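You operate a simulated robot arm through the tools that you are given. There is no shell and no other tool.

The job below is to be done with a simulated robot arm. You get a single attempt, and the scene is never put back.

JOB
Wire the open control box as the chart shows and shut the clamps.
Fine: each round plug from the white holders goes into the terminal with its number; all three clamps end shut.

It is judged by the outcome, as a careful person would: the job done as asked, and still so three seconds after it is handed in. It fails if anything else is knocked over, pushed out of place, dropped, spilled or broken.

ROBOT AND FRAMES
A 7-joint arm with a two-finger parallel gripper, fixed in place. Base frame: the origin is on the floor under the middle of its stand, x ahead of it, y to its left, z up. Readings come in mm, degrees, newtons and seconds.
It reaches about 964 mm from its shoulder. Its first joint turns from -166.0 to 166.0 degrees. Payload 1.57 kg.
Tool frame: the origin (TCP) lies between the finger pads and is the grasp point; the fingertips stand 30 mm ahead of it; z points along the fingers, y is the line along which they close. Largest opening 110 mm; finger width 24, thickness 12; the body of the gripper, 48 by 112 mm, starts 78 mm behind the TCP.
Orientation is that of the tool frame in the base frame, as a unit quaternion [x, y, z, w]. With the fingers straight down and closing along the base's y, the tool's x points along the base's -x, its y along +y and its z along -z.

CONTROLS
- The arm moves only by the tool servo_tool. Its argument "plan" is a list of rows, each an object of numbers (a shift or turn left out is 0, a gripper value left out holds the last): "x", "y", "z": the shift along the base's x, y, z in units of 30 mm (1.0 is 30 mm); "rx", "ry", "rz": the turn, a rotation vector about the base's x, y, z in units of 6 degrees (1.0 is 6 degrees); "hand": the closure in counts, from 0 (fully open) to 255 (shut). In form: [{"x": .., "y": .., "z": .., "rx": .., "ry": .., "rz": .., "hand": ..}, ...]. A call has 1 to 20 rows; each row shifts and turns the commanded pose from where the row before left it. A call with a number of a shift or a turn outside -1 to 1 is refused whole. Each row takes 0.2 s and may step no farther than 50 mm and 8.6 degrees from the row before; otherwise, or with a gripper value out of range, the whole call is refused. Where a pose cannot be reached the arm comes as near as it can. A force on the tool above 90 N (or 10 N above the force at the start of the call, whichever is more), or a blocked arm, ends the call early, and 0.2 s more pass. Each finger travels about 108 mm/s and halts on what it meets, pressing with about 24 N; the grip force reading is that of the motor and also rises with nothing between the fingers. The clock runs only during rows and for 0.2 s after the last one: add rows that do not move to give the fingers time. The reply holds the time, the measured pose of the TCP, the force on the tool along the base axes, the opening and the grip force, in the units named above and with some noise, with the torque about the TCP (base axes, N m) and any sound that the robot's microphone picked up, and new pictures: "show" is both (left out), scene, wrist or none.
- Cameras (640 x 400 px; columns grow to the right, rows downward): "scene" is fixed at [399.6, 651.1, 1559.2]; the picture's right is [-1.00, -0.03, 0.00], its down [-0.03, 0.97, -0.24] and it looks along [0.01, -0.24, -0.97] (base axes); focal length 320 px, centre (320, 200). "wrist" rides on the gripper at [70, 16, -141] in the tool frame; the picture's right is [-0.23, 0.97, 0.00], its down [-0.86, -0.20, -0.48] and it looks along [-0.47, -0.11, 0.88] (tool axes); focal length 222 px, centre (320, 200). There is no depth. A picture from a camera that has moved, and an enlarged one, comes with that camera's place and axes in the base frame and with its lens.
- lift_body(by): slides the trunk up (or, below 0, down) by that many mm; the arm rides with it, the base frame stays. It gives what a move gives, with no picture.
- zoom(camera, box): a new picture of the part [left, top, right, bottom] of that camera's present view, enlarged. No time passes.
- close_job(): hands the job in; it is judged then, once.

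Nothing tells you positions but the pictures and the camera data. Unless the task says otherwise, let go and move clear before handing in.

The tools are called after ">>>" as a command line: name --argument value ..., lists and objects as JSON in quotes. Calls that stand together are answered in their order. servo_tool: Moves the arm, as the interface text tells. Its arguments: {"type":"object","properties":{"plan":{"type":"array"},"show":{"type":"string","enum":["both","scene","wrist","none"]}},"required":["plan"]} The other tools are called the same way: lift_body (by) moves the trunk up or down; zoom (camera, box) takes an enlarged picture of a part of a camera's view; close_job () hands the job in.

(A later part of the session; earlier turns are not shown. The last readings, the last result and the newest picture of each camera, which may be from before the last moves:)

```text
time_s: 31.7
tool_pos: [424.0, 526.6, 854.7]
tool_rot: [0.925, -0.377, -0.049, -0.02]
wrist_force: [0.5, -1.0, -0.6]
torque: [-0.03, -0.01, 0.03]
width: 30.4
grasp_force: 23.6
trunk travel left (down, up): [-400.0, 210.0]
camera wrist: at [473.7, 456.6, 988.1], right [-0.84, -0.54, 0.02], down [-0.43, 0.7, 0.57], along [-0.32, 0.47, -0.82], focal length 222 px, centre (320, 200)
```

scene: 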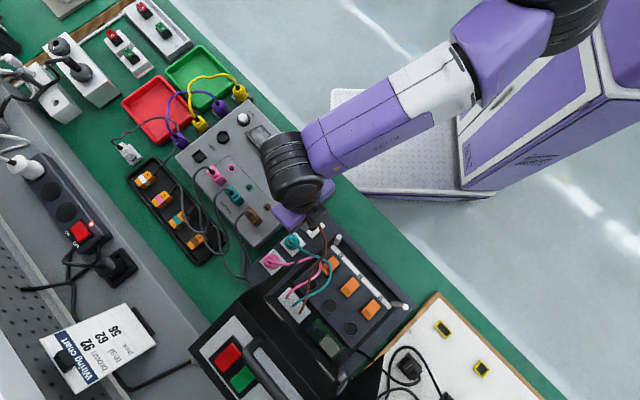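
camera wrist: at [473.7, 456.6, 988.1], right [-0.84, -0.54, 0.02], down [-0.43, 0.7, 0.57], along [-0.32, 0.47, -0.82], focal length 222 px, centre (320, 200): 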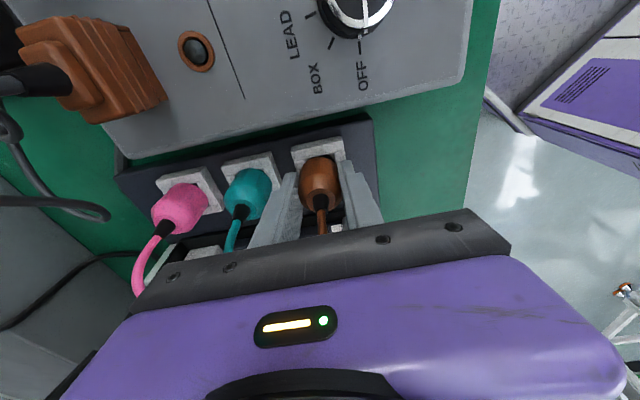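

>>> servo_tool --plan '[{"z": -0.1}, {"z": -0.1}, {"z": -0.05}, {}]' --show "wrist"

>>> zoom --camera "wrist" --box '[230, 120, 430, 245]'

```text
time_s: 32.7
tool_pos: [424.6, 524.3, 845.7]
tool_rot: [0.925, -0.377, -0.049, -0.02]
wrist_force: [-7.1, -6.9, 19.3]
torque: [-0.42, 0.17, -0.12]
width: 30.3
grasp_force: 23.8
trunk travel left (down, up): [-400.0, 210.0]
camera wrist: at [473.2, 455.6, 980.1], right [-0.84, -0.54, 0.02], down [-0.43, 0.7, 0.57], along [-0.32, 0.47, -0.82], focal length 222 px, centre (320, 200)
```

wrist: 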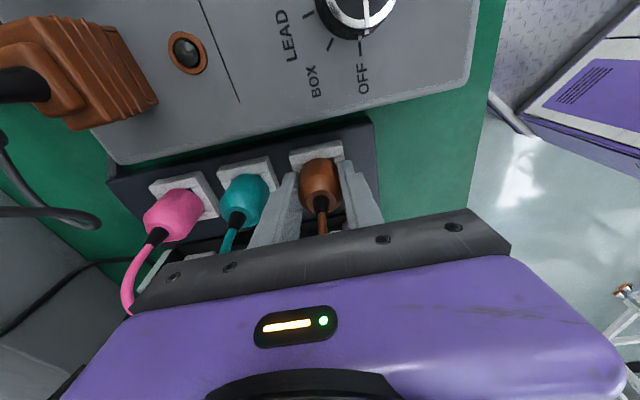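

```text
3.20 times, centred on (330, 182) of wrist
camera zoom: at [473.2, 455.6, 980.1], right [-0.84, -0.54, 0.02], down [-0.43, 0.7, 0.57], along [-0.32, 0.47, -0.82], focal length 711 px, centre (288, 256)
```

zoom: 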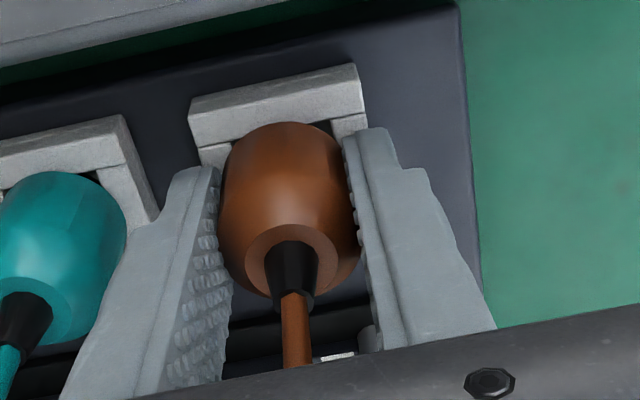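

The plug is seated again (19 N reaction). I'll release, lean the tool to about 15°, and re-grip.

>>> servo_tool --plan '[{"hand": 200, "z": 0.05}, {"hand": 140}, {}, {"rx": 0.53, "ry": 0.53, "z": 0.05}, {"rx": 0.53, "ry": 0.53, "x": -0.02, "y": -0.02}, {}]' --show "both"

>>> zoom --camera "wrist" --box '[230, 120, 430, 245]'

```text
time_s: 34.1
tool_pos: [423.3, 524.5, 850.5]
tool_rot: [0.918, -0.375, -0.121, -0.052]
wrist_force: [0.0, -0.4, 0.7]
torque: [-0.02, -0.01, 0.01]
width: 49.7
grasp_force: 0.1
trunk travel left (down, up): [-400.0, 210.0]
camera wrist: at [486.6, 441.5, 969.3], right [-0.84, -0.54, 0.06], down [-0.36, 0.63, 0.69], along [-0.41, 0.55, -0.73], focal length 222 px, centre (320, 200)
```

scene: 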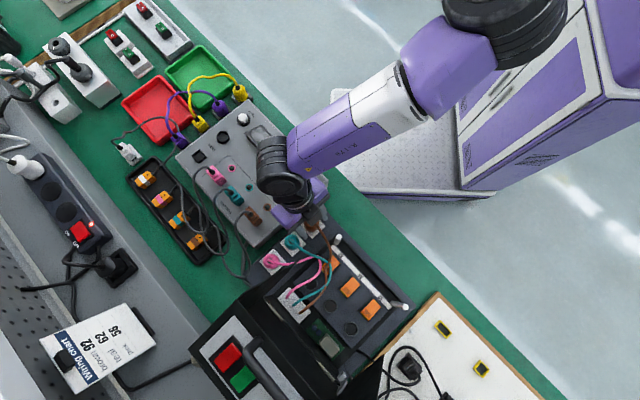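
wrist: 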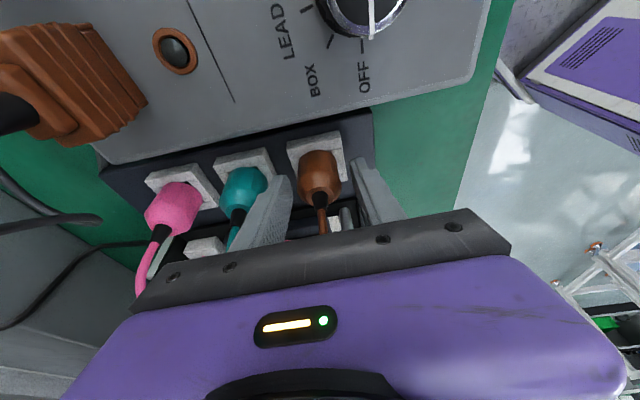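

```text
3.20 times, centred on (330, 182) of wrist
camera zoom: at [486.6, 441.5, 969.3], right [-0.84, -0.54, 0.06], down [-0.36, 0.63, 0.69], along [-0.41, 0.55, -0.73], focal length 711 px, centre (288, 256)
```

zoom: 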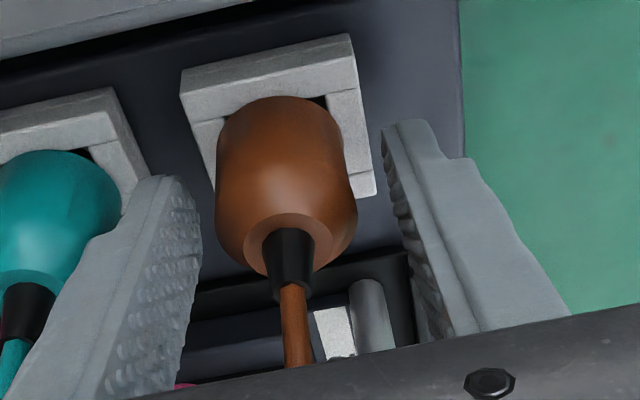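

The plug stands upright in its holder and the fingers are symmetric around it at 15° lean. Closing again, then lifting.

>>> servo_tool --plan '[{"z": -0.1, "hand": 190}, {"hand": 220}, {"hand": 255}, {}, {}]' --show "none"

>>> servo_tool --plan '[{"z": 0.2}, {"z": 0.4}, {"z": 0.5}, {"z": 0.7}, {"z": 0.7}, {"z": 0.7}, {}]' --show "wrist"

>>> zoom --camera "wrist" --box '[230, 100, 430, 225]'

```text
time_s: 35.3
tool_pos: [423.6, 524.2, 848.6]
tool_rot: [0.917, -0.376, -0.122, -0.053]
wrist_force: [-0.6, -4.8, 37.5]
torque: [-0.16, 0.09, 0.06]
width: 30.5
grasp_force: 24.2
trunk travel left (down, up): [-400.0, 210.0]
```

```text
time_s: 36.9
tool_pos: [427.4, 522.2, 940.0]
tool_rot: [0.918, -0.376, -0.119, -0.049]
wrist_force: [0.6, -0.2, 0.0]
torque: [0.04, 0.0, -0.01]
width: 30.2
grasp_force: 24.1
trunk travel left (down, up): [-400.0, 210.0]
camera wrist: at [488.8, 439.4, 1060.1], right [-0.84, -0.54, 0.06], down [-0.36, 0.64, 0.68], along [-0.41, 0.55, -0.73], focal length 222 px, centre (320, 200)
```

wrist: 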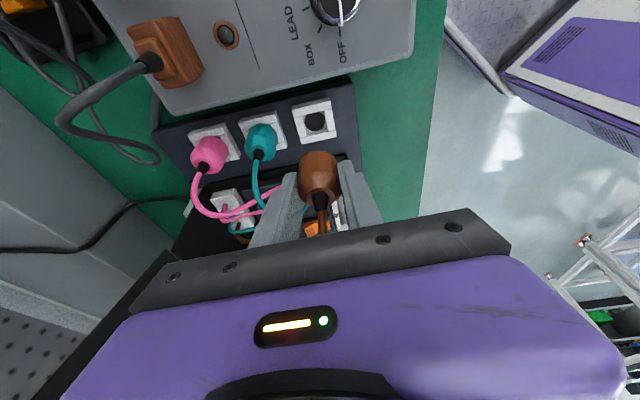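

```text
3.20 times, centred on (330, 162) of wrist
camera zoom: at [488.8, 439.4, 1060.1], right [-0.84, -0.54, 0.06], down [-0.36, 0.64, 0.68], along [-0.41, 0.55, -0.73], focal length 711 px, centre (288, 320)
```

zoom: 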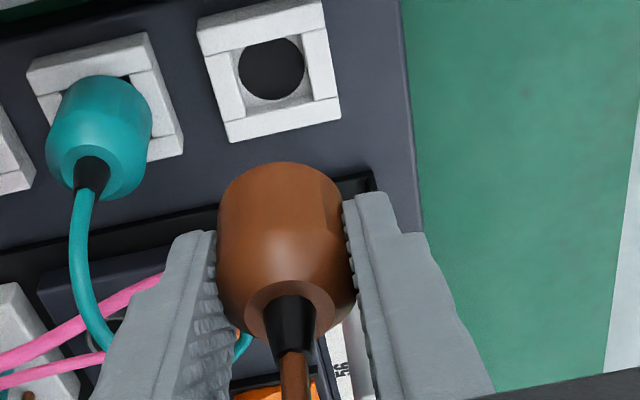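

Brown is lifted again with a 15° lean and hangs straight. I'll carry it back to the staging point in front of hole 92.

>>> servo_tool --plan '[{"z": 0.3}, {"x": -0.31, "y": 0.39}, {"x": -0.61, "y": 0.77}, {"x": -0.61, "y": 0.77}, {"x": -0.61, "y": 0.77}, {"x": -0.61, "y": 0.77}, {"x": -0.61, "y": 0.77}, {"x": -0.61, "y": 0.77}, {"x": -0.61, "y": 0.77}, {"x": -0.3, "y": 0.38}, {}]' --show "none"

>>> servo_tool --plan '[{"x": 0.34, "y": 0.31}, {"x": 0.34, "y": 0.31}, {"x": 0.33, "y": 0.31}, {"x": 0.33, "y": 0.32}, {"x": 0.33, "y": 0.32}, {}]' --show "both"

```text
time_s: 39.3
tool_pos: [277.0, 709.8, 953.4]
tool_rot: [0.918, -0.375, -0.121, -0.051]
wrist_force: [-0.5, -0.8, 0.3]
torque: [-0.02, -0.04, -0.01]
width: 30.0
grasp_force: 24.0
trunk travel left (down, up): [-400.0, 210.0]
```

```text
time_s: 40.7
tool_pos: [328.1, 756.1, 951.8]
tool_rot: [0.918, -0.374, -0.121, -0.051]
wrist_force: [-0.3, 0.4, 0.7]
torque: [-0.03, -0.02, 0.01]
width: 30.4
grasp_force: 24.1
trunk travel left (down, up): [-400.0, 210.0]
camera wrist: at [390.7, 673.4, 1071.4], right [-0.84, -0.54, 0.06], down [-0.36, 0.63, 0.69], along [-0.41, 0.55, -0.73], focal length 222 px, centre (320, 200)
```

scene: 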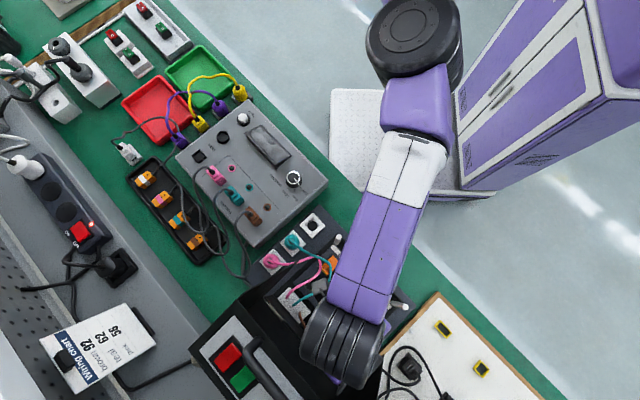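
wrist: 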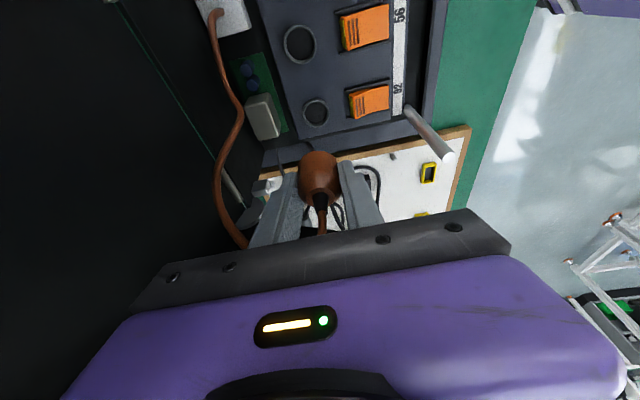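

It reaches now. I'll zoom to check the plug against hole 92 from this pose.

>>> zoom --camera "wrist" --box '[220, 80, 420, 205]'

>>> zoom --camera "scene" --box '[200, 250, 440, 400]'

```text
3.20 times, centred on (320, 142) of wrist
camera zoom: at [390.7, 673.4, 1071.4], right [-0.84, -0.54, 0.06], down [-0.36, 0.63, 0.69], along [-0.41, 0.55, -0.73], focal length 711 px, centre (320, 384)
```

zoom: 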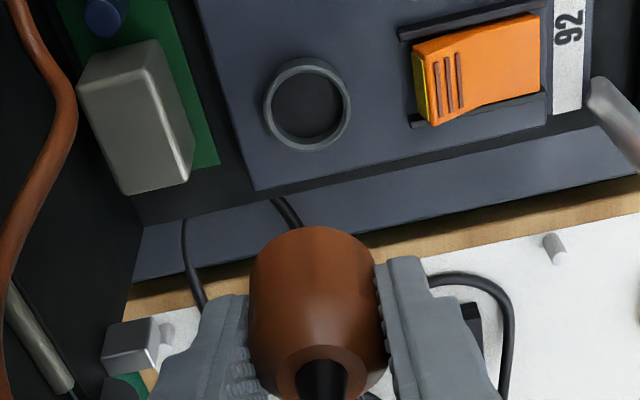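

```text
2.67 times, centred on (320, 325) of scene
camera zoom: at [399.6, 651.1, 1559.2], right [-1.0, -0.03, 0.0], down [-0.03, 0.97, -0.24], along [0.01, -0.24, -0.97], focal length 852 px, centre (320, -133)
```

zoom: 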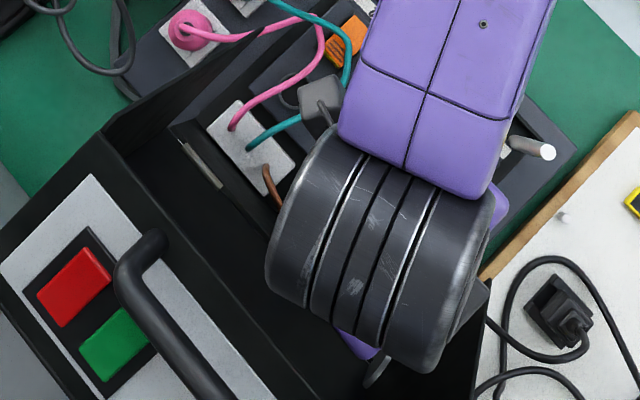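

Combining the two wrist views, hole 92's rim comes out at about (330.3,750.4,830), so I need to shift about (+1,−5). I'll do that and come down to just above the rim to compare directly.

>>> servo_tool --plan '[{"x": 0.037, "y": -0.17}, {"z": -0.5}, {"z": -0.5}, {"z": -0.5}, {"z": -0.5}, {}]' --show "both"

>>> zoom --camera "wrist" --box '[240, 110, 400, 210]'

```text
time_s: 42.1
tool_pos: [329.8, 751.2, 894.8]
tool_rot: [0.918, -0.375, -0.12, -0.051]
wrist_force: [0.2, -0.1, 0.2]
torque: [-0.01, 0.0, -0.02]
width: 30.2
grasp_force: 23.7
trunk travel left (down, up): [-400.0, 210.0]
camera wrist: at [392.4, 667.7, 1013.0], right [-0.84, -0.54, 0.06], down [-0.36, 0.63, 0.69], along [-0.41, 0.55, -0.73], focal length 222 px, centre (320, 200)
```

scene: 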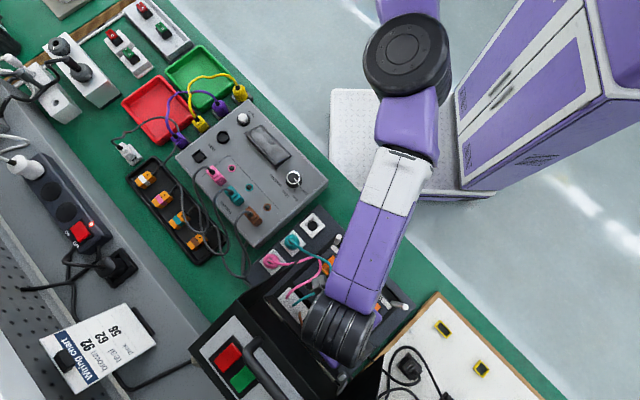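
wrist: 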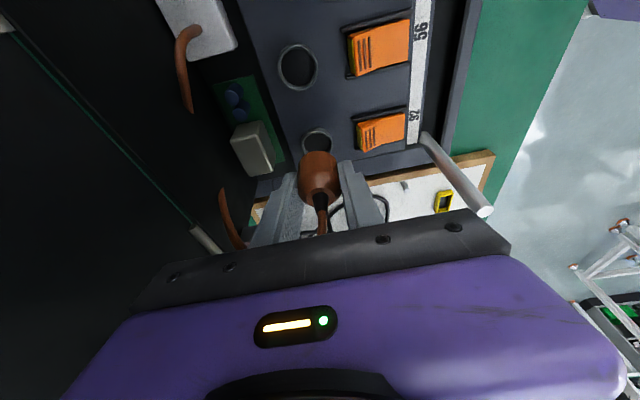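

```text
4.00 times, centred on (320, 160) of wrist
camera zoom: at [392.4, 667.7, 1013.0], right [-0.84, -0.54, 0.06], down [-0.36, 0.63, 0.69], along [-0.41, 0.55, -0.73], focal length 888 px, centre (320, 360)
```

zoom: 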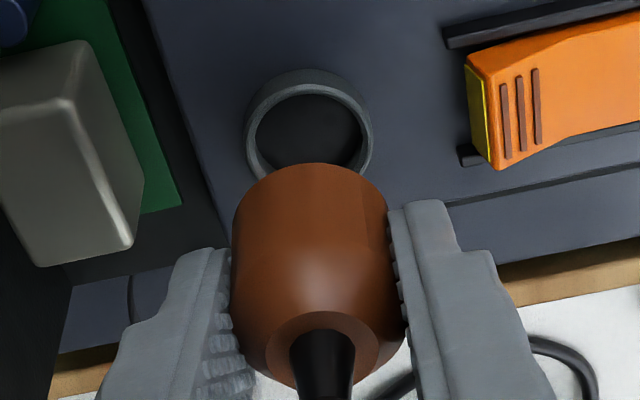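

I can see the ring just behind the plug now. I'll shift ~1 mm toward the robot side and lower another 15 mm to compare at closer range.

>>> servo_tool --plan '[{"x": -0.02, "y": -0.03, "z": -0.25}, {"z": -0.25}, {}]' --show "wrist"

>>> zoom --camera "wrist" --box '[240, 110, 400, 210]'

```text
time_s: 42.9
tool_pos: [329.7, 752.1, 878.3]
tool_rot: [0.918, -0.375, -0.121, -0.052]
wrist_force: [0.2, 0.2, -0.4]
torque: [0.02, -0.02, 0.05]
width: 30.5
grasp_force: 24.1
trunk travel left (down, up): [-400.0, 210.0]
camera wrist: at [391.8, 667.9, 997.3], right [-0.84, -0.54, 0.06], down [-0.36, 0.63, 0.69], along [-0.41, 0.55, -0.73], focal length 222 px, centre (320, 200)
```

wrist: 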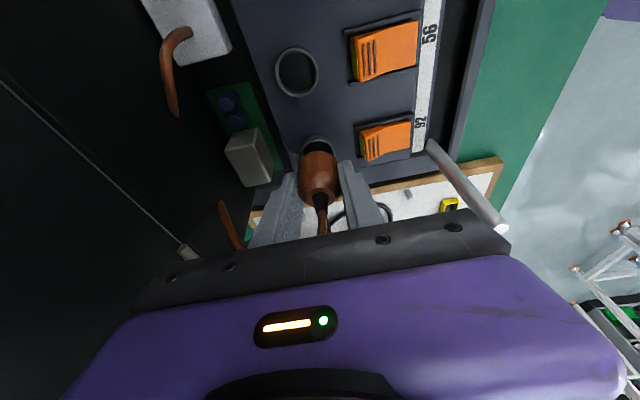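

```text
4.00 times, centred on (320, 160) of wrist
camera zoom: at [391.8, 667.9, 997.3], right [-0.84, -0.54, 0.06], down [-0.36, 0.63, 0.69], along [-0.41, 0.55, -0.73], focal length 888 px, centre (320, 360)
```

zoom: 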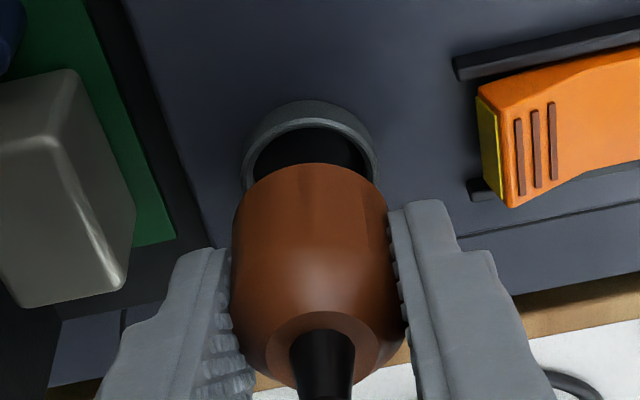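

The ring appears slightly toward the holder side of the plug axis (about 1.7 mm). I'll correct for that and lower in small steps while watching the force.

>>> servo_tool --plan '[{"x": 0.03, "y": -0.05, "z": -0.1}, {"z": -0.1}, {}]' --show "wrist"

>>> zoom --camera "wrist" --box '[240, 110, 400, 210]'

```text
time_s: 43.7
tool_pos: [329.6, 749.6, 871.2]
tool_rot: [0.917, -0.375, -0.122, -0.051]
wrist_force: [-0.7, 0.3, -1.1]
torque: [0.01, -0.01, 0.0]
width: 30.1
grasp_force: 23.9
trunk travel left (down, up): [-400.0, 210.0]
camera wrist: at [392.2, 666.2, 990.5], right [-0.84, -0.54, 0.06], down [-0.36, 0.63, 0.69], along [-0.41, 0.55, -0.73], focal length 222 px, centre (320, 200)
```

wrist: 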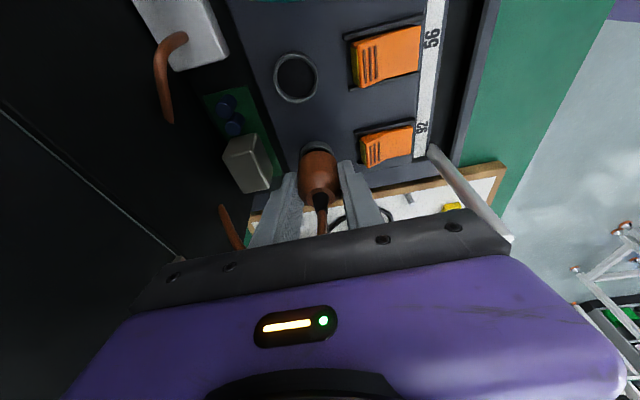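

```text
4.00 times, centred on (320, 160) of wrist
camera zoom: at [392.2, 666.2, 990.5], right [-0.84, -0.54, 0.06], down [-0.36, 0.63, 0.69], along [-0.41, 0.55, -0.73], focal length 888 px, centre (320, 360)
```

zoom: 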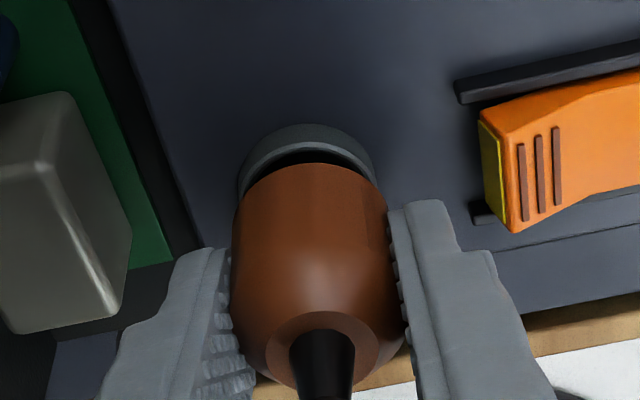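

No contact yet. I'll keep descending in small steps.

>>> servo_tool --plan '[{"z": -0.07}, {"z": -0.07}, {}]' --show "none"

>>> servo_tool --plan '[{"z": -0.07}, {"z": -0.07}, {}]' --show "wrist"

>>> zoom --camera "wrist" --box '[240, 110, 400, 210]'

```text
time_s: 44.5
tool_pos: [329.8, 749.1, 867.7]
tool_rot: [0.918, -0.375, -0.121, -0.051]
wrist_force: [2.1, -0.1, -1.7]
torque: [-0.03, -0.11, -0.03]
width: 30.1
grasp_force: 24.7
trunk travel left (down, up): [-400.0, 210.0]
```

```text
time_s: 45.3
tool_pos: [330.5, 748.1, 865.7]
tool_rot: [0.918, -0.375, -0.121, -0.052]
wrist_force: [7.4, -17.2, 34.1]
torque: [-0.64, -0.24, 0.02]
width: 30.2
grasp_force: 24.1
trunk travel left (down, up): [-400.0, 210.0]
camera wrist: at [392.8, 665.1, 985.0], right [-0.84, -0.54, 0.05], down [-0.36, 0.63, 0.69], along [-0.41, 0.56, -0.72], focal length 222 px, centre (320, 200)
```

wrist: 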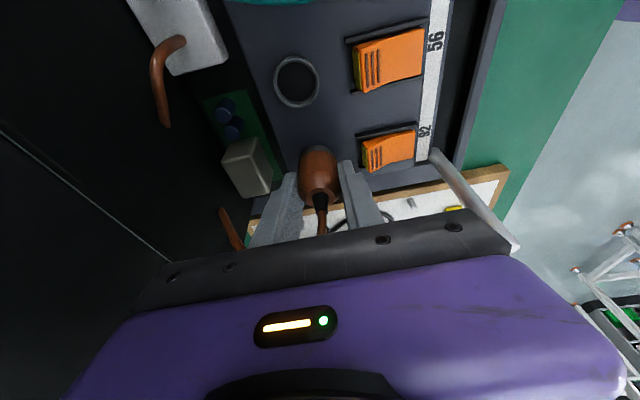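

```text
4.00 times, centred on (320, 160) of wrist
camera zoom: at [392.8, 665.1, 985.0], right [-0.84, -0.54, 0.05], down [-0.36, 0.63, 0.69], along [-0.41, 0.56, -0.72], focal length 888 px, centre (320, 360)
```

zoom: 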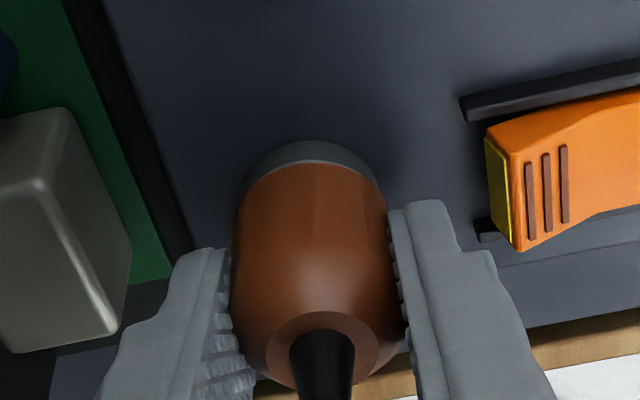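

Contact with the environment pushing the tool toward the holder side, which agrees with the ring being ~2 mm that way. I'll back up a little, shift, and try again.

>>> servo_tool --plan '[{"z": 0.13}, {"x": 0.035, "y": -0.058}, {"z": -0.07}, {"z": -0.07}, {}]' --show "none"

```text
time_s: 46.5
tool_pos: [330.8, 749.2, 866.1]
tool_rot: [0.918, -0.375, -0.121, -0.053]
wrist_force: [4.7, 2.8, 33.5]
torque: [-0.02, -0.2, -0.04]
width: 30.3
grasp_force: 23.5
trunk travel left (down, up): [-400.0, 210.0]
```

>>> zoom --camera "wrist" --box '[240, 110, 400, 210]'

```text
4.00 times, centred on (320, 160) of wrist
camera zoom: at [393.0, 664.9, 984.5], right [-0.84, -0.54, 0.05], down [-0.36, 0.63, 0.69], along [-0.41, 0.56, -0.72], focal length 888 px, centre (320, 360)
```

zoom: 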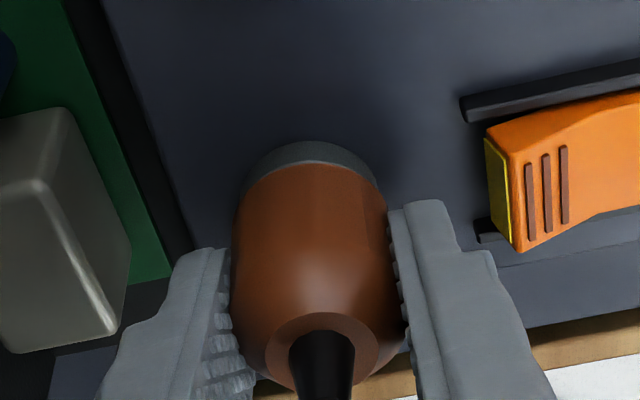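

The plug sits on the ring with small side forces. I'll press a bit more to see whether it goes deeper.

>>> servo_tool --plan '[{"z": -0.06}, {"z": -0.06}, {}]' --show "wrist"

>>> zoom --camera "wrist" --box '[240, 110, 400, 210]'

```text
time_s: 47.3
tool_pos: [329.6, 748.5, 863.8]
tool_rot: [0.918, -0.375, -0.123, -0.053]
wrist_force: [6.2, 2.7, 38.2]
torque: [-0.09, 0.05, -0.06]
width: 30.4
grasp_force: 24.0
trunk travel left (down, up): [-400.0, 210.0]
camera wrist: at [392.8, 664.7, 982.6], right [-0.84, -0.54, 0.05], down [-0.36, 0.63, 0.69], along [-0.41, 0.56, -0.72], focal length 222 px, centre (320, 200)
```

wrist: 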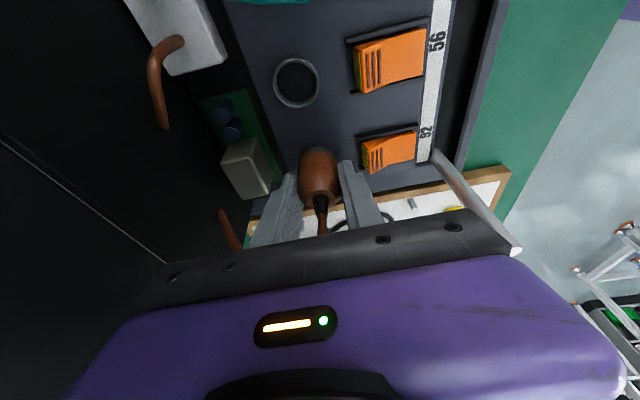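

```text
4.00 times, centred on (320, 160) of wrist
camera zoom: at [392.8, 664.7, 982.6], right [-0.84, -0.54, 0.05], down [-0.36, 0.63, 0.69], along [-0.41, 0.56, -0.72], focal length 888 px, centre (320, 360)
```

zoom: 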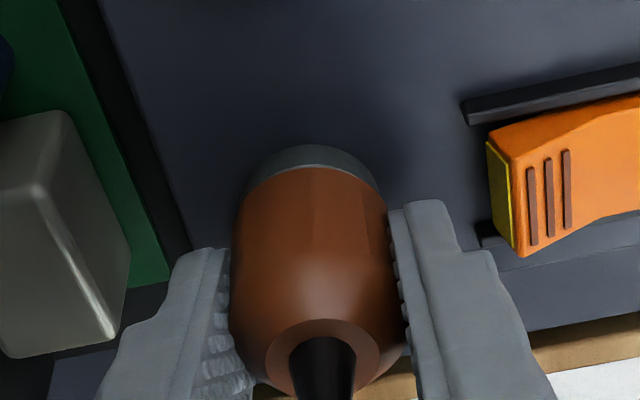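

The plug slipped slightly up in the fingers at 38 N, so it's on a hard stop. To learn whether its pin is in the hole, I'll ease the load and nudge sideways by 2 mm.

>>> servo_tool --plan '[{"z": 0.13}, {}]' --show "none"

>>> servo_tool --plan '[{"x": -0.05, "y": 0.05}, {}]' --show "none"

>>> servo_tool --plan '[{"x": 0.1, "y": -0.1}, {}]' --show "none"

```text
time_s: 47.9
tool_pos: [330.0, 748.1, 863.8]
tool_rot: [0.918, -0.375, -0.122, -0.055]
wrist_force: [5.4, 23.6, 15.0]
torque: [0.52, 0.2, -0.12]
width: 30.0
grasp_force: 24.4
trunk travel left (down, up): [-400.0, 210.0]
```

```text
time_s: 48.5
tool_pos: [330.0, 749.2, 863.7]
tool_rot: [0.918, -0.375, -0.122, -0.052]
wrist_force: [8.4, 10.3, 18.0]
torque: [0.22, -0.01, -0.06]
width: 30.5
grasp_force: 24.2
trunk travel left (down, up): [-400.0, 210.0]
```

```text
time_s: 49.1
tool_pos: [329.7, 748.7, 863.8]
tool_rot: [0.918, -0.374, -0.122, -0.054]
wrist_force: [0.6, 33.0, 11.0]
torque: [0.35, 0.08, 0.11]
width: 30.5
grasp_force: 23.9
trunk travel left (down, up): [-400.0, 210.0]
```

The TCP barely moves while the side force builds, so the pin is captured in hole 92. I'll relieve the side load, open the hand, and rise.

>>> servo_tool --plan '[{"x": -0.02, "y": 0.08}, {"hand": 210}, {"hand": 145}, {}, {}]' --show "wrist"

>>> zoom --camera "wrist" --box '[240, 110, 400, 210]'

```text
time_s: 50.3
tool_pos: [331.2, 747.8, 863.3]
tool_rot: [0.918, -0.374, -0.122, -0.051]
wrist_force: [-0.5, -0.2, 0.0]
torque: [0.02, 0.0, -0.01]
width: 47.5
grasp_force: 0.2
trunk travel left (down, up): [-400.0, 210.0]
camera wrist: at [394.3, 664.8, 982.0], right [-0.84, -0.54, 0.06], down [-0.36, 0.63, 0.68], along [-0.41, 0.55, -0.73], focal length 222 px, centre (320, 200)
```

wrist: 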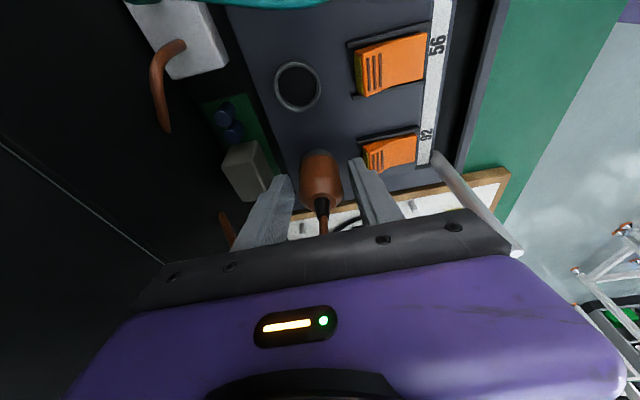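

```text
4.00 times, centred on (320, 160) of wrist
camera zoom: at [394.3, 664.8, 982.0], right [-0.84, -0.54, 0.06], down [-0.36, 0.63, 0.68], along [-0.41, 0.55, -0.73], focal length 888 px, centre (320, 360)
```

zoom: 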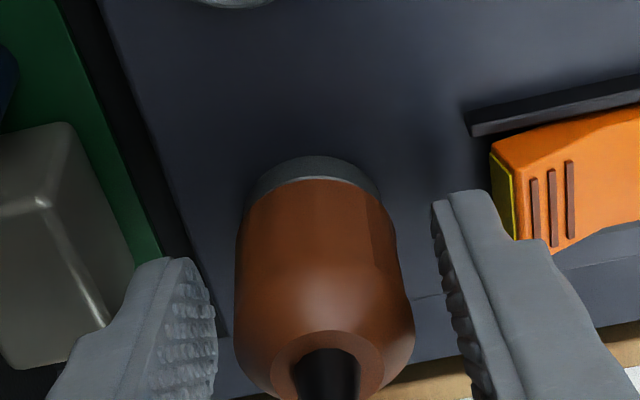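

Brown is seated in hole 92. I'll rise, back away from the lid, and take most of the lean out on the way toward the pink holder.

>>> servo_tool --plan '[{"z": 0.4}, {"z": 0.6}, {"z": 0.7}, {"z": 0.7}, {"z": 0.7}, {"x": -0.5, "y": -0.5}, {"x": -0.6, "y": -0.6}, {"x": -0.6, "y": -0.6, "rx": -0.4, "ry": -0.4}, {"x": -0.5, "y": -0.5, "rx": -0.4, "ry": -0.4}, {"rx": -0.4, "ry": -0.4}, {}]' --show "both"

>>> zoom --camera "scene" --box '[240, 220, 440, 370]'

```text
time_s: 52.7
tool_pos: [265.3, 681.0, 956.7]
tool_rot: [0.925, -0.377, -0.039, -0.017]
wrist_force: [-0.1, -0.1, 1.0]
torque: [-0.02, 0.05, 0.0]
width: 47.3
grasp_force: 0.0
trunk travel left (down, up): [-400.0, 210.0]
camera wrist: at [312.4, 614.7, 1091.9], right [-0.84, -0.54, 0.02], down [-0.44, 0.71, 0.55], along [-0.31, 0.46, -0.84], focal length 222 px, centre (320, 200)
```

scene: 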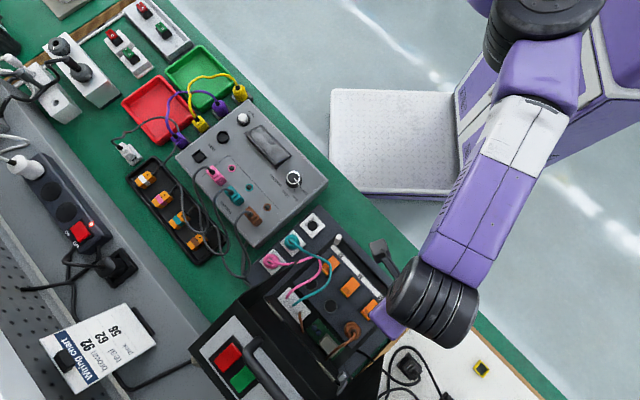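
wrist: 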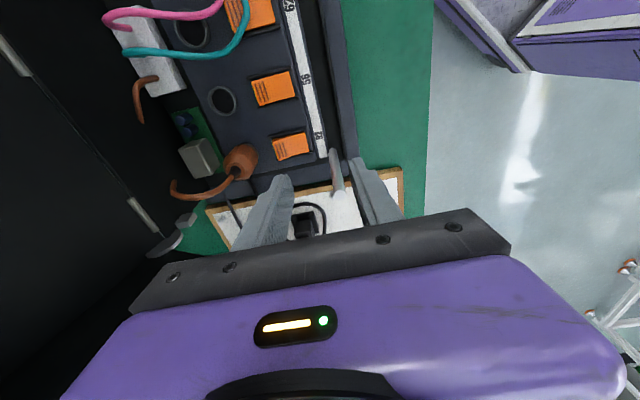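

```text
2.67 times, centred on (340, 295) of scene
camera zoom: at [399.6, 651.1, 1559.2], right [-1.0, -0.03, 0.0], down [-0.03, 0.97, -0.24], along [0.01, -0.24, -0.97], focal length 852 px, centre (267, -53)
```

zoom: 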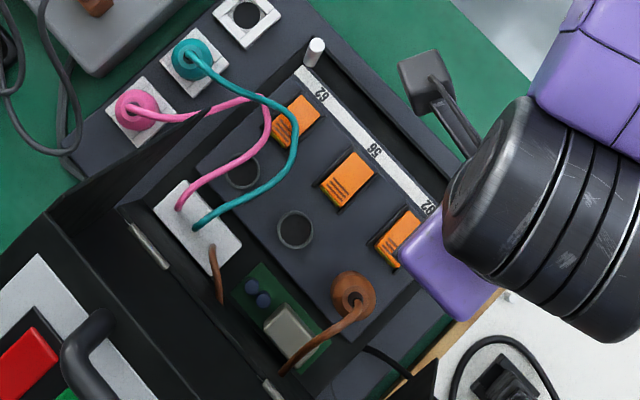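

Brown stands properly in hole 92. Now I'll traverse in front of the box to the holders and then along the row to above pink.

>>> servo_tool --plan '[{"x": 0.66, "y": -0.65}, {"x": 0.66, "y": -0.65}, {"x": 0.66, "y": -0.65}, {"x": 0.66, "y": -0.65}, {"x": 0.66, "y": -0.65}, {"x": 0.66, "y": -0.65}, {"x": 0.66, "y": -0.65}, {"x": 0.66, "y": -0.65}, {"x": 0.585, "y": 0.585}, {"x": 0.585, "y": 0.585}, {"x": 0.585, "y": 0.585}, {"x": 0.585, "y": 0.585}, {"x": 0.585, "y": 0.585}, {}]' --show "both"

>>> zoom --camera "wrist" --box '[220, 90, 420, 215]'

```text
time_s: 55.7
tool_pos: [511.4, 612.1, 956.4]
tool_rot: [0.925, -0.377, -0.04, -0.016]
wrist_force: [-0.5, 0.8, 0.3]
torque: [0.0, 0.01, 0.0]
width: 47.3
grasp_force: 0.0
trunk travel left (down, up): [-400.0, 210.0]
camera wrist: at [557.9, 545.1, 1091.9], right [-0.84, -0.54, 0.02], down [-0.44, 0.71, 0.55], along [-0.31, 0.46, -0.83], focal length 222 px, centre (320, 200)
```

scene: 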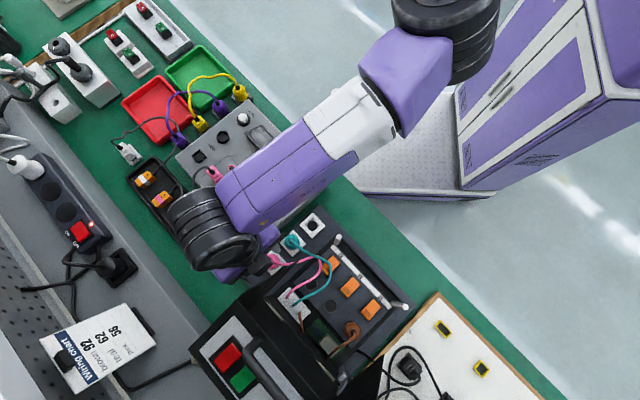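
wrist: 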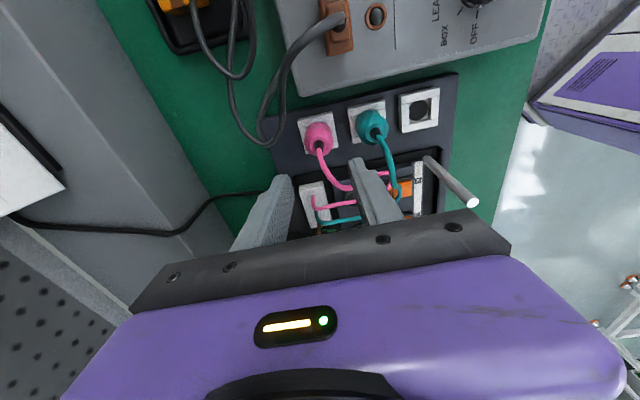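

```text
3.20 times, centred on (320, 152) of wrist
camera zoom: at [557.9, 545.1, 1091.9], right [-0.84, -0.54, 0.02], down [-0.44, 0.71, 0.55], along [-0.31, 0.46, -0.83], focal length 711 px, centre (320, 352)
```

zoom: 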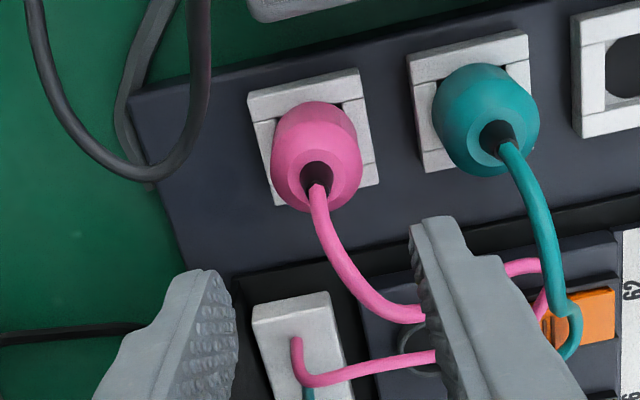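

Pink is at about (510,612.7), nearly under the TCP. I'll correct and descend part way, then check.

>>> servo_tool --plan '[{"x": -0.047, "y": 0.02, "z": -0.5}, {"z": -0.6}, {"z": -0.6}, {"z": -0.6}, {}]' --show "both"

>>> zoom --camera "wrist" --box '[220, 110, 420, 235]'

```text
time_s: 56.9
tool_pos: [510.1, 615.6, 886.6]
tool_rot: [0.925, -0.377, -0.04, -0.018]
wrist_force: [0.1, 0.1, -0.4]
torque: [0.02, 0.04, -0.03]
width: 47.3
grasp_force: 0.1
trunk travel left (down, up): [-400.0, 210.0]
camera wrist: at [557.0, 547.9, 1021.8], right [-0.84, -0.54, 0.02], down [-0.44, 0.71, 0.55], along [-0.31, 0.46, -0.83], focal length 222 px, centre (320, 200)
```

scene: 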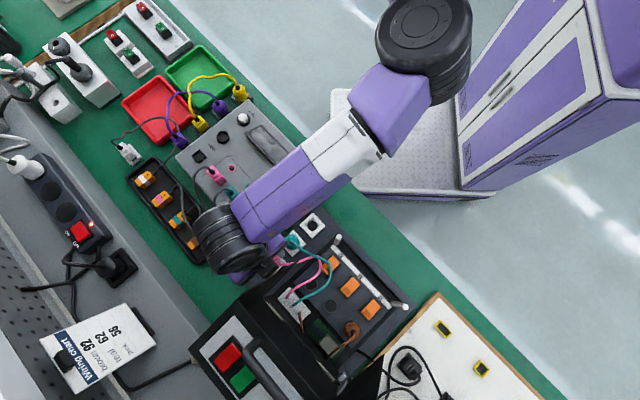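
wrist: 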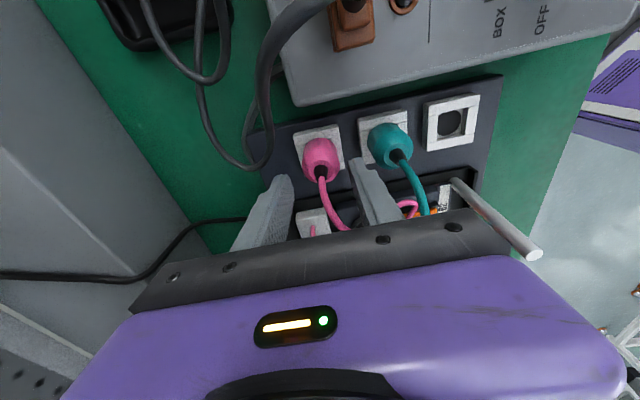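

```text
3.20 times, centred on (320, 172) of wrist
camera zoom: at [557.0, 547.9, 1021.8], right [-0.84, -0.54, 0.02], down [-0.44, 0.71, 0.55], along [-0.31, 0.46, -0.83], focal length 711 px, centre (320, 288)
```

zoom: 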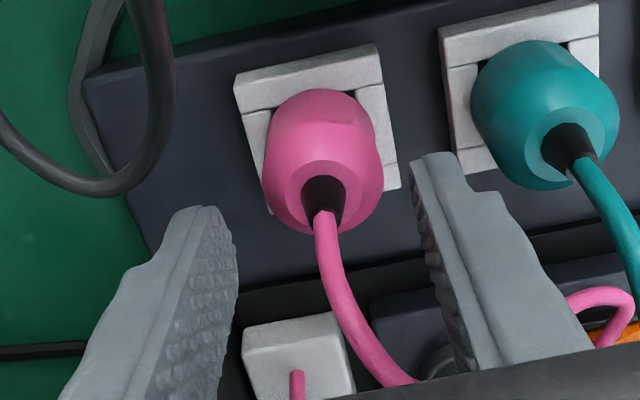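

The TCP drifted ~2.5 mm in y; I'll correct that and go down to the grasp height.

>>> servo_tool --plan '[{"x": 0.012, "y": -0.085, "z": -0.4}, {"z": -0.4}, {"z": -0.43}, {}]' --show "wrist"

>>> zoom --camera "wrist" --box '[220, 120, 420, 245]'

```text
time_s: 57.9
tool_pos: [510.1, 611.3, 849.8]
tool_rot: [0.925, -0.377, -0.039, -0.017]
wrist_force: [-0.3, 0.4, 1.1]
torque: [0.02, -0.02, -0.03]
width: 47.4
grasp_force: 0.0
trunk travel left (down, up): [-400.0, 210.0]
camera wrist: at [556.4, 544.4, 985.2], right [-0.84, -0.54, 0.02], down [-0.44, 0.71, 0.55], along [-0.31, 0.46, -0.83], focal length 222 px, centre (320, 200)
```

wrist: 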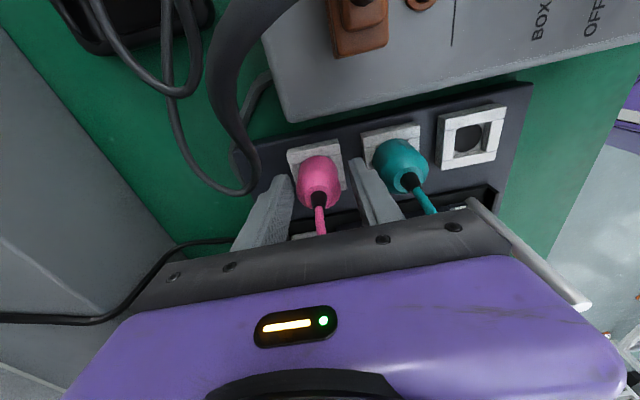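

```text
3.20 times, centred on (320, 182) of wrist
camera zoom: at [556.4, 544.4, 985.2], right [-0.84, -0.54, 0.02], down [-0.44, 0.71, 0.55], along [-0.31, 0.46, -0.83], focal length 711 px, centre (320, 256)
```

zoom: 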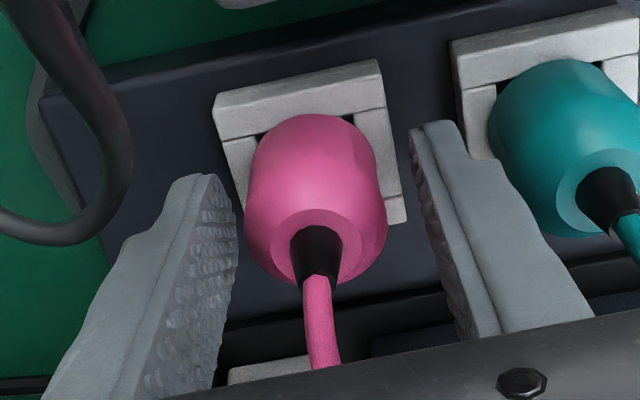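

Pink is centred between the fingers. Closing and lifting.

>>> servo_tool --plan '[{"hand": 190}, {"hand": 220}, {"hand": 255}, {}, {}]' --show "none"

>>> servo_tool --plan '[{"z": 0.2}, {"z": 0.4}, {"z": 0.5}, {"z": 0.6}, {"z": 0.6}, {"z": 0.6}, {"z": 0.6}, {}]' --show "both"

>>> zoom --camera "wrist" --box '[220, 100, 420, 225]'

```text
time_s: 59.1
tool_pos: [510.0, 612.0, 849.3]
tool_rot: [0.925, -0.378, -0.039, -0.017]
wrist_force: [-0.4, -0.4, 0.1]
torque: [-0.02, -0.01, -0.01]
width: 30.1
grasp_force: 24.0
trunk travel left (down, up): [-400.0, 210.0]
```

```text
time_s: 60.9
tool_pos: [510.6, 611.9, 954.7]
tool_rot: [0.925, -0.378, -0.039, -0.017]
wrist_force: [0.5, 0.3, -1.0]
torque: [0.01, 0.01, -0.03]
width: 30.1
grasp_force: 23.9
trunk travel left (down, up): [-400.0, 210.0]
camera wrist: at [557.4, 544.0, 1090.8], right [-0.84, -0.54, 0.02], down [-0.44, 0.71, 0.55], along [-0.31, 0.46, -0.83], focal length 222 px, centre (320, 200)
```

scene: 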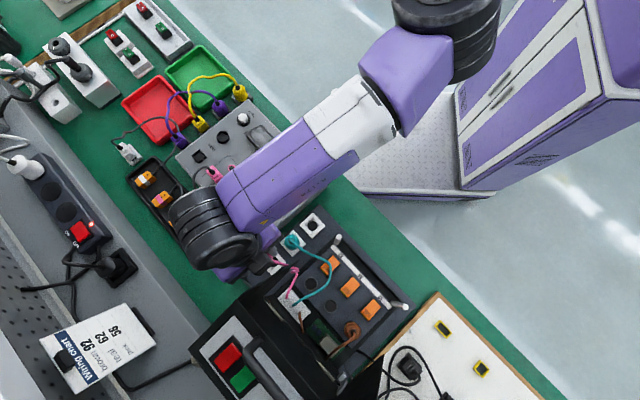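
wrist: 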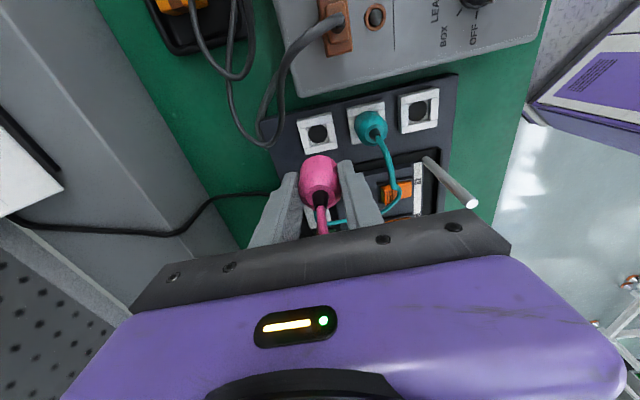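

```text
3.20 times, centred on (320, 162) of wrist
camera zoom: at [557.4, 544.0, 1090.8], right [-0.84, -0.54, 0.02], down [-0.44, 0.71, 0.55], along [-0.31, 0.46, -0.83], focal length 711 px, centre (320, 320)
```

zoom: 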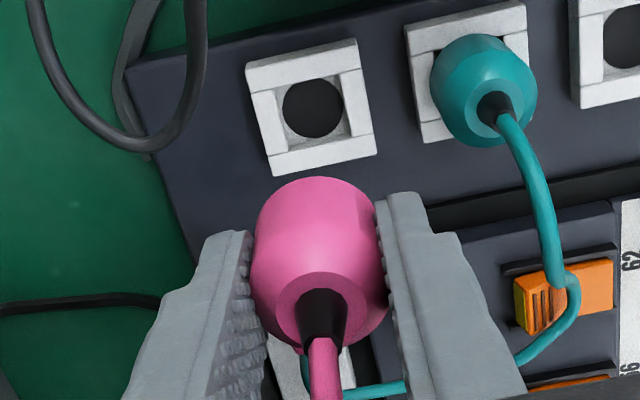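

Pink is up and held cleanly. I'll bring it back along the row, around the front of the flap, to the staging point before hole 56, turning 10° so the camera stays clear of the flap.

>>> servo_tool --plan '[{"x": -0.56, "y": -0.56}, {"x": -0.56, "y": -0.56}, {"x": -0.56, "y": -0.56}, {"x": -0.56, "y": -0.56}, {"x": -0.625, "y": 0.625, "rz": -0.28}, {"x": -0.625, "y": 0.625, "rz": -0.28}, {"x": -0.625, "y": 0.625, "rz": -0.28}, {"x": -0.625, "y": 0.625, "rz": -0.28}, {"x": -0.625, "y": 0.625, "rz": -0.28}, {"x": -0.625, "y": 0.625, "rz": -0.28}, {}]' --show "both"

>>> zoom --camera "wrist" --box '[200, 80, 420, 215]'

```text
time_s: 63.3
tool_pos: [331.4, 656.6, 955.5]
tool_rot: [0.888, -0.458, -0.038, -0.02]
wrist_force: [-0.2, 0.4, -0.8]
torque: [-0.01, -0.01, 0.01]
width: 30.2
grasp_force: 24.1
trunk travel left (down, up): [-400.0, 210.0]
camera wrist: at [364.6, 582.5, 1091.4], right [-0.92, -0.38, 0.02], down [-0.31, 0.78, 0.55], along [-0.22, 0.5, -0.83], focal length 222 px, centre (320, 200)
```

scene: 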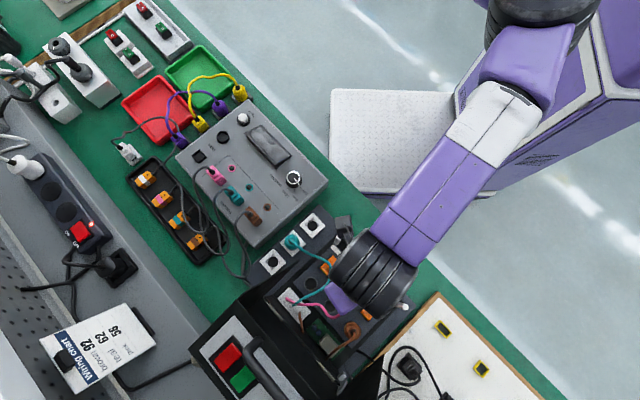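
wrist: 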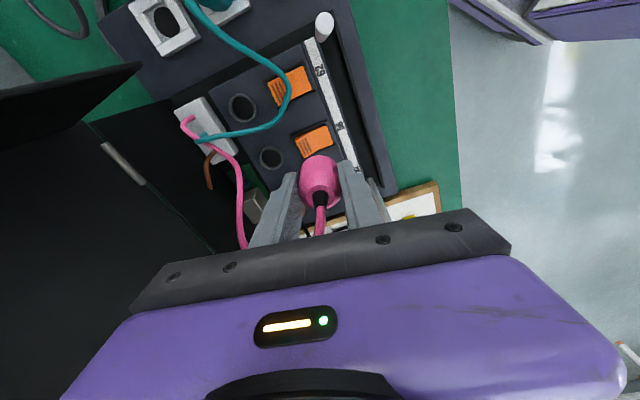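

```text
2.91 times, centred on (310, 148) of wrist
camera zoom: at [364.6, 582.5, 1091.4], right [-0.92, -0.38, 0.02], down [-0.31, 0.78, 0.55], along [-0.22, 0.5, -0.83], focal length 646 px, centre (349, 353)
```

zoom: 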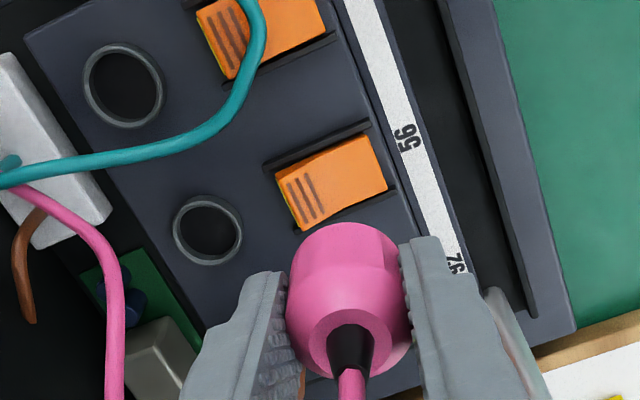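

Hole 56 works out to TCP target ≈ (375.8,702.9), consistent with hole 92 plus the terminal spacing. I'll move over it and descend to just above the rim.

>>> servo_tool --plan '[{"x": 0.37, "y": 0.386}, {"x": 0.37, "y": 0.386}, {"x": 0.37, "y": 0.386}, {"x": 0.37, "y": 0.386}, {"z": -0.5}, {"z": -0.6}, {"z": -0.6}, {"z": -0.5}, {}]' --show "both"

>>> zoom --camera "wrist" --box '[240, 110, 400, 210]'

```text
time_s: 65.3
tool_pos: [373.6, 703.2, 889.0]
tool_rot: [0.888, -0.459, -0.037, -0.02]
wrist_force: [0.0, 0.0, 1.1]
torque: [0.04, 0.0, 0.05]
width: 30.3
grasp_force: 24.1
trunk travel left (down, up): [-400.0, 210.0]
camera wrist: at [407.8, 629.4, 1024.7], right [-0.92, -0.38, 0.02], down [-0.31, 0.78, 0.55], along [-0.22, 0.5, -0.83], focal length 222 px, centre (320, 200)
```

scene: 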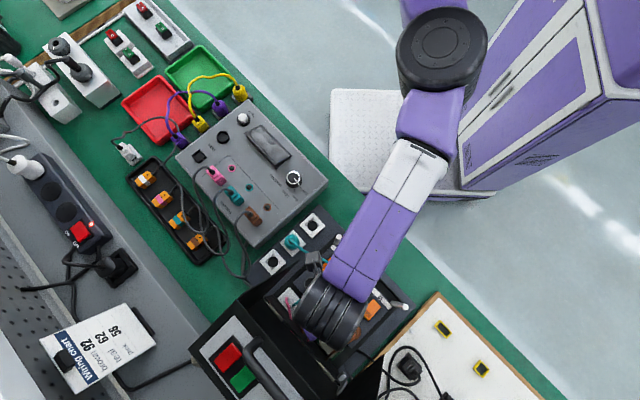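
wrist: 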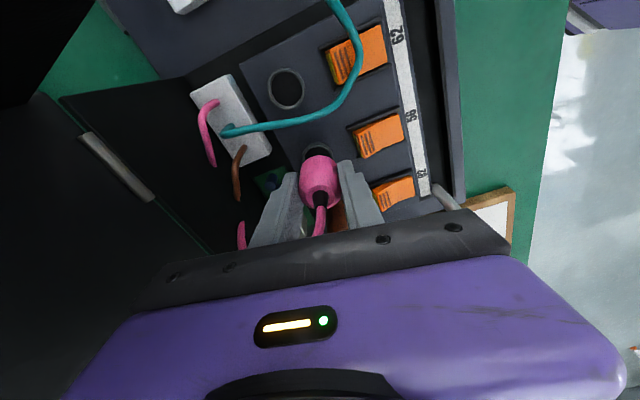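

```text
4.00 times, centred on (320, 160) of wrist
camera zoom: at [407.8, 629.4, 1024.7], right [-0.92, -0.38, 0.02], down [-0.31, 0.78, 0.55], along [-0.22, 0.5, -0.83], focal length 888 px, centre (320, 360)
```

zoom: 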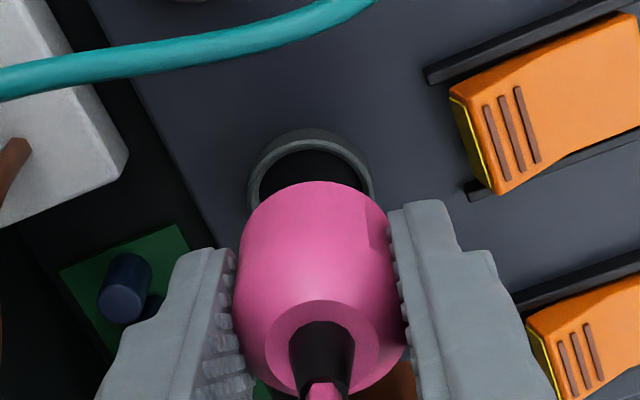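

>>> servo_tool --plan '[{}, {}]' --show "none"

>>> servo_tool --plan '[{}]' --show "none"

```text
time_s: 65.9
tool_pos: [375.0, 703.3, 889.0]
tool_rot: [0.888, -0.458, -0.038, -0.02]
wrist_force: [0.4, -0.9, -0.7]
torque: [0.03, -0.01, 0.0]
width: 30.2
grasp_force: 23.9
trunk travel left (down, up): [-400.0, 210.0]
```

```text
time_s: 66.3
tool_pos: [373.9, 704.0, 889.6]
tool_rot: [0.888, -0.457, -0.038, -0.021]
wrist_force: [0.1, 0.2, 0.1]
torque: [-0.03, 0.0, 0.03]
width: 30.5
grasp_force: 24.1
trunk travel left (down, up): [-400.0, 210.0]
```

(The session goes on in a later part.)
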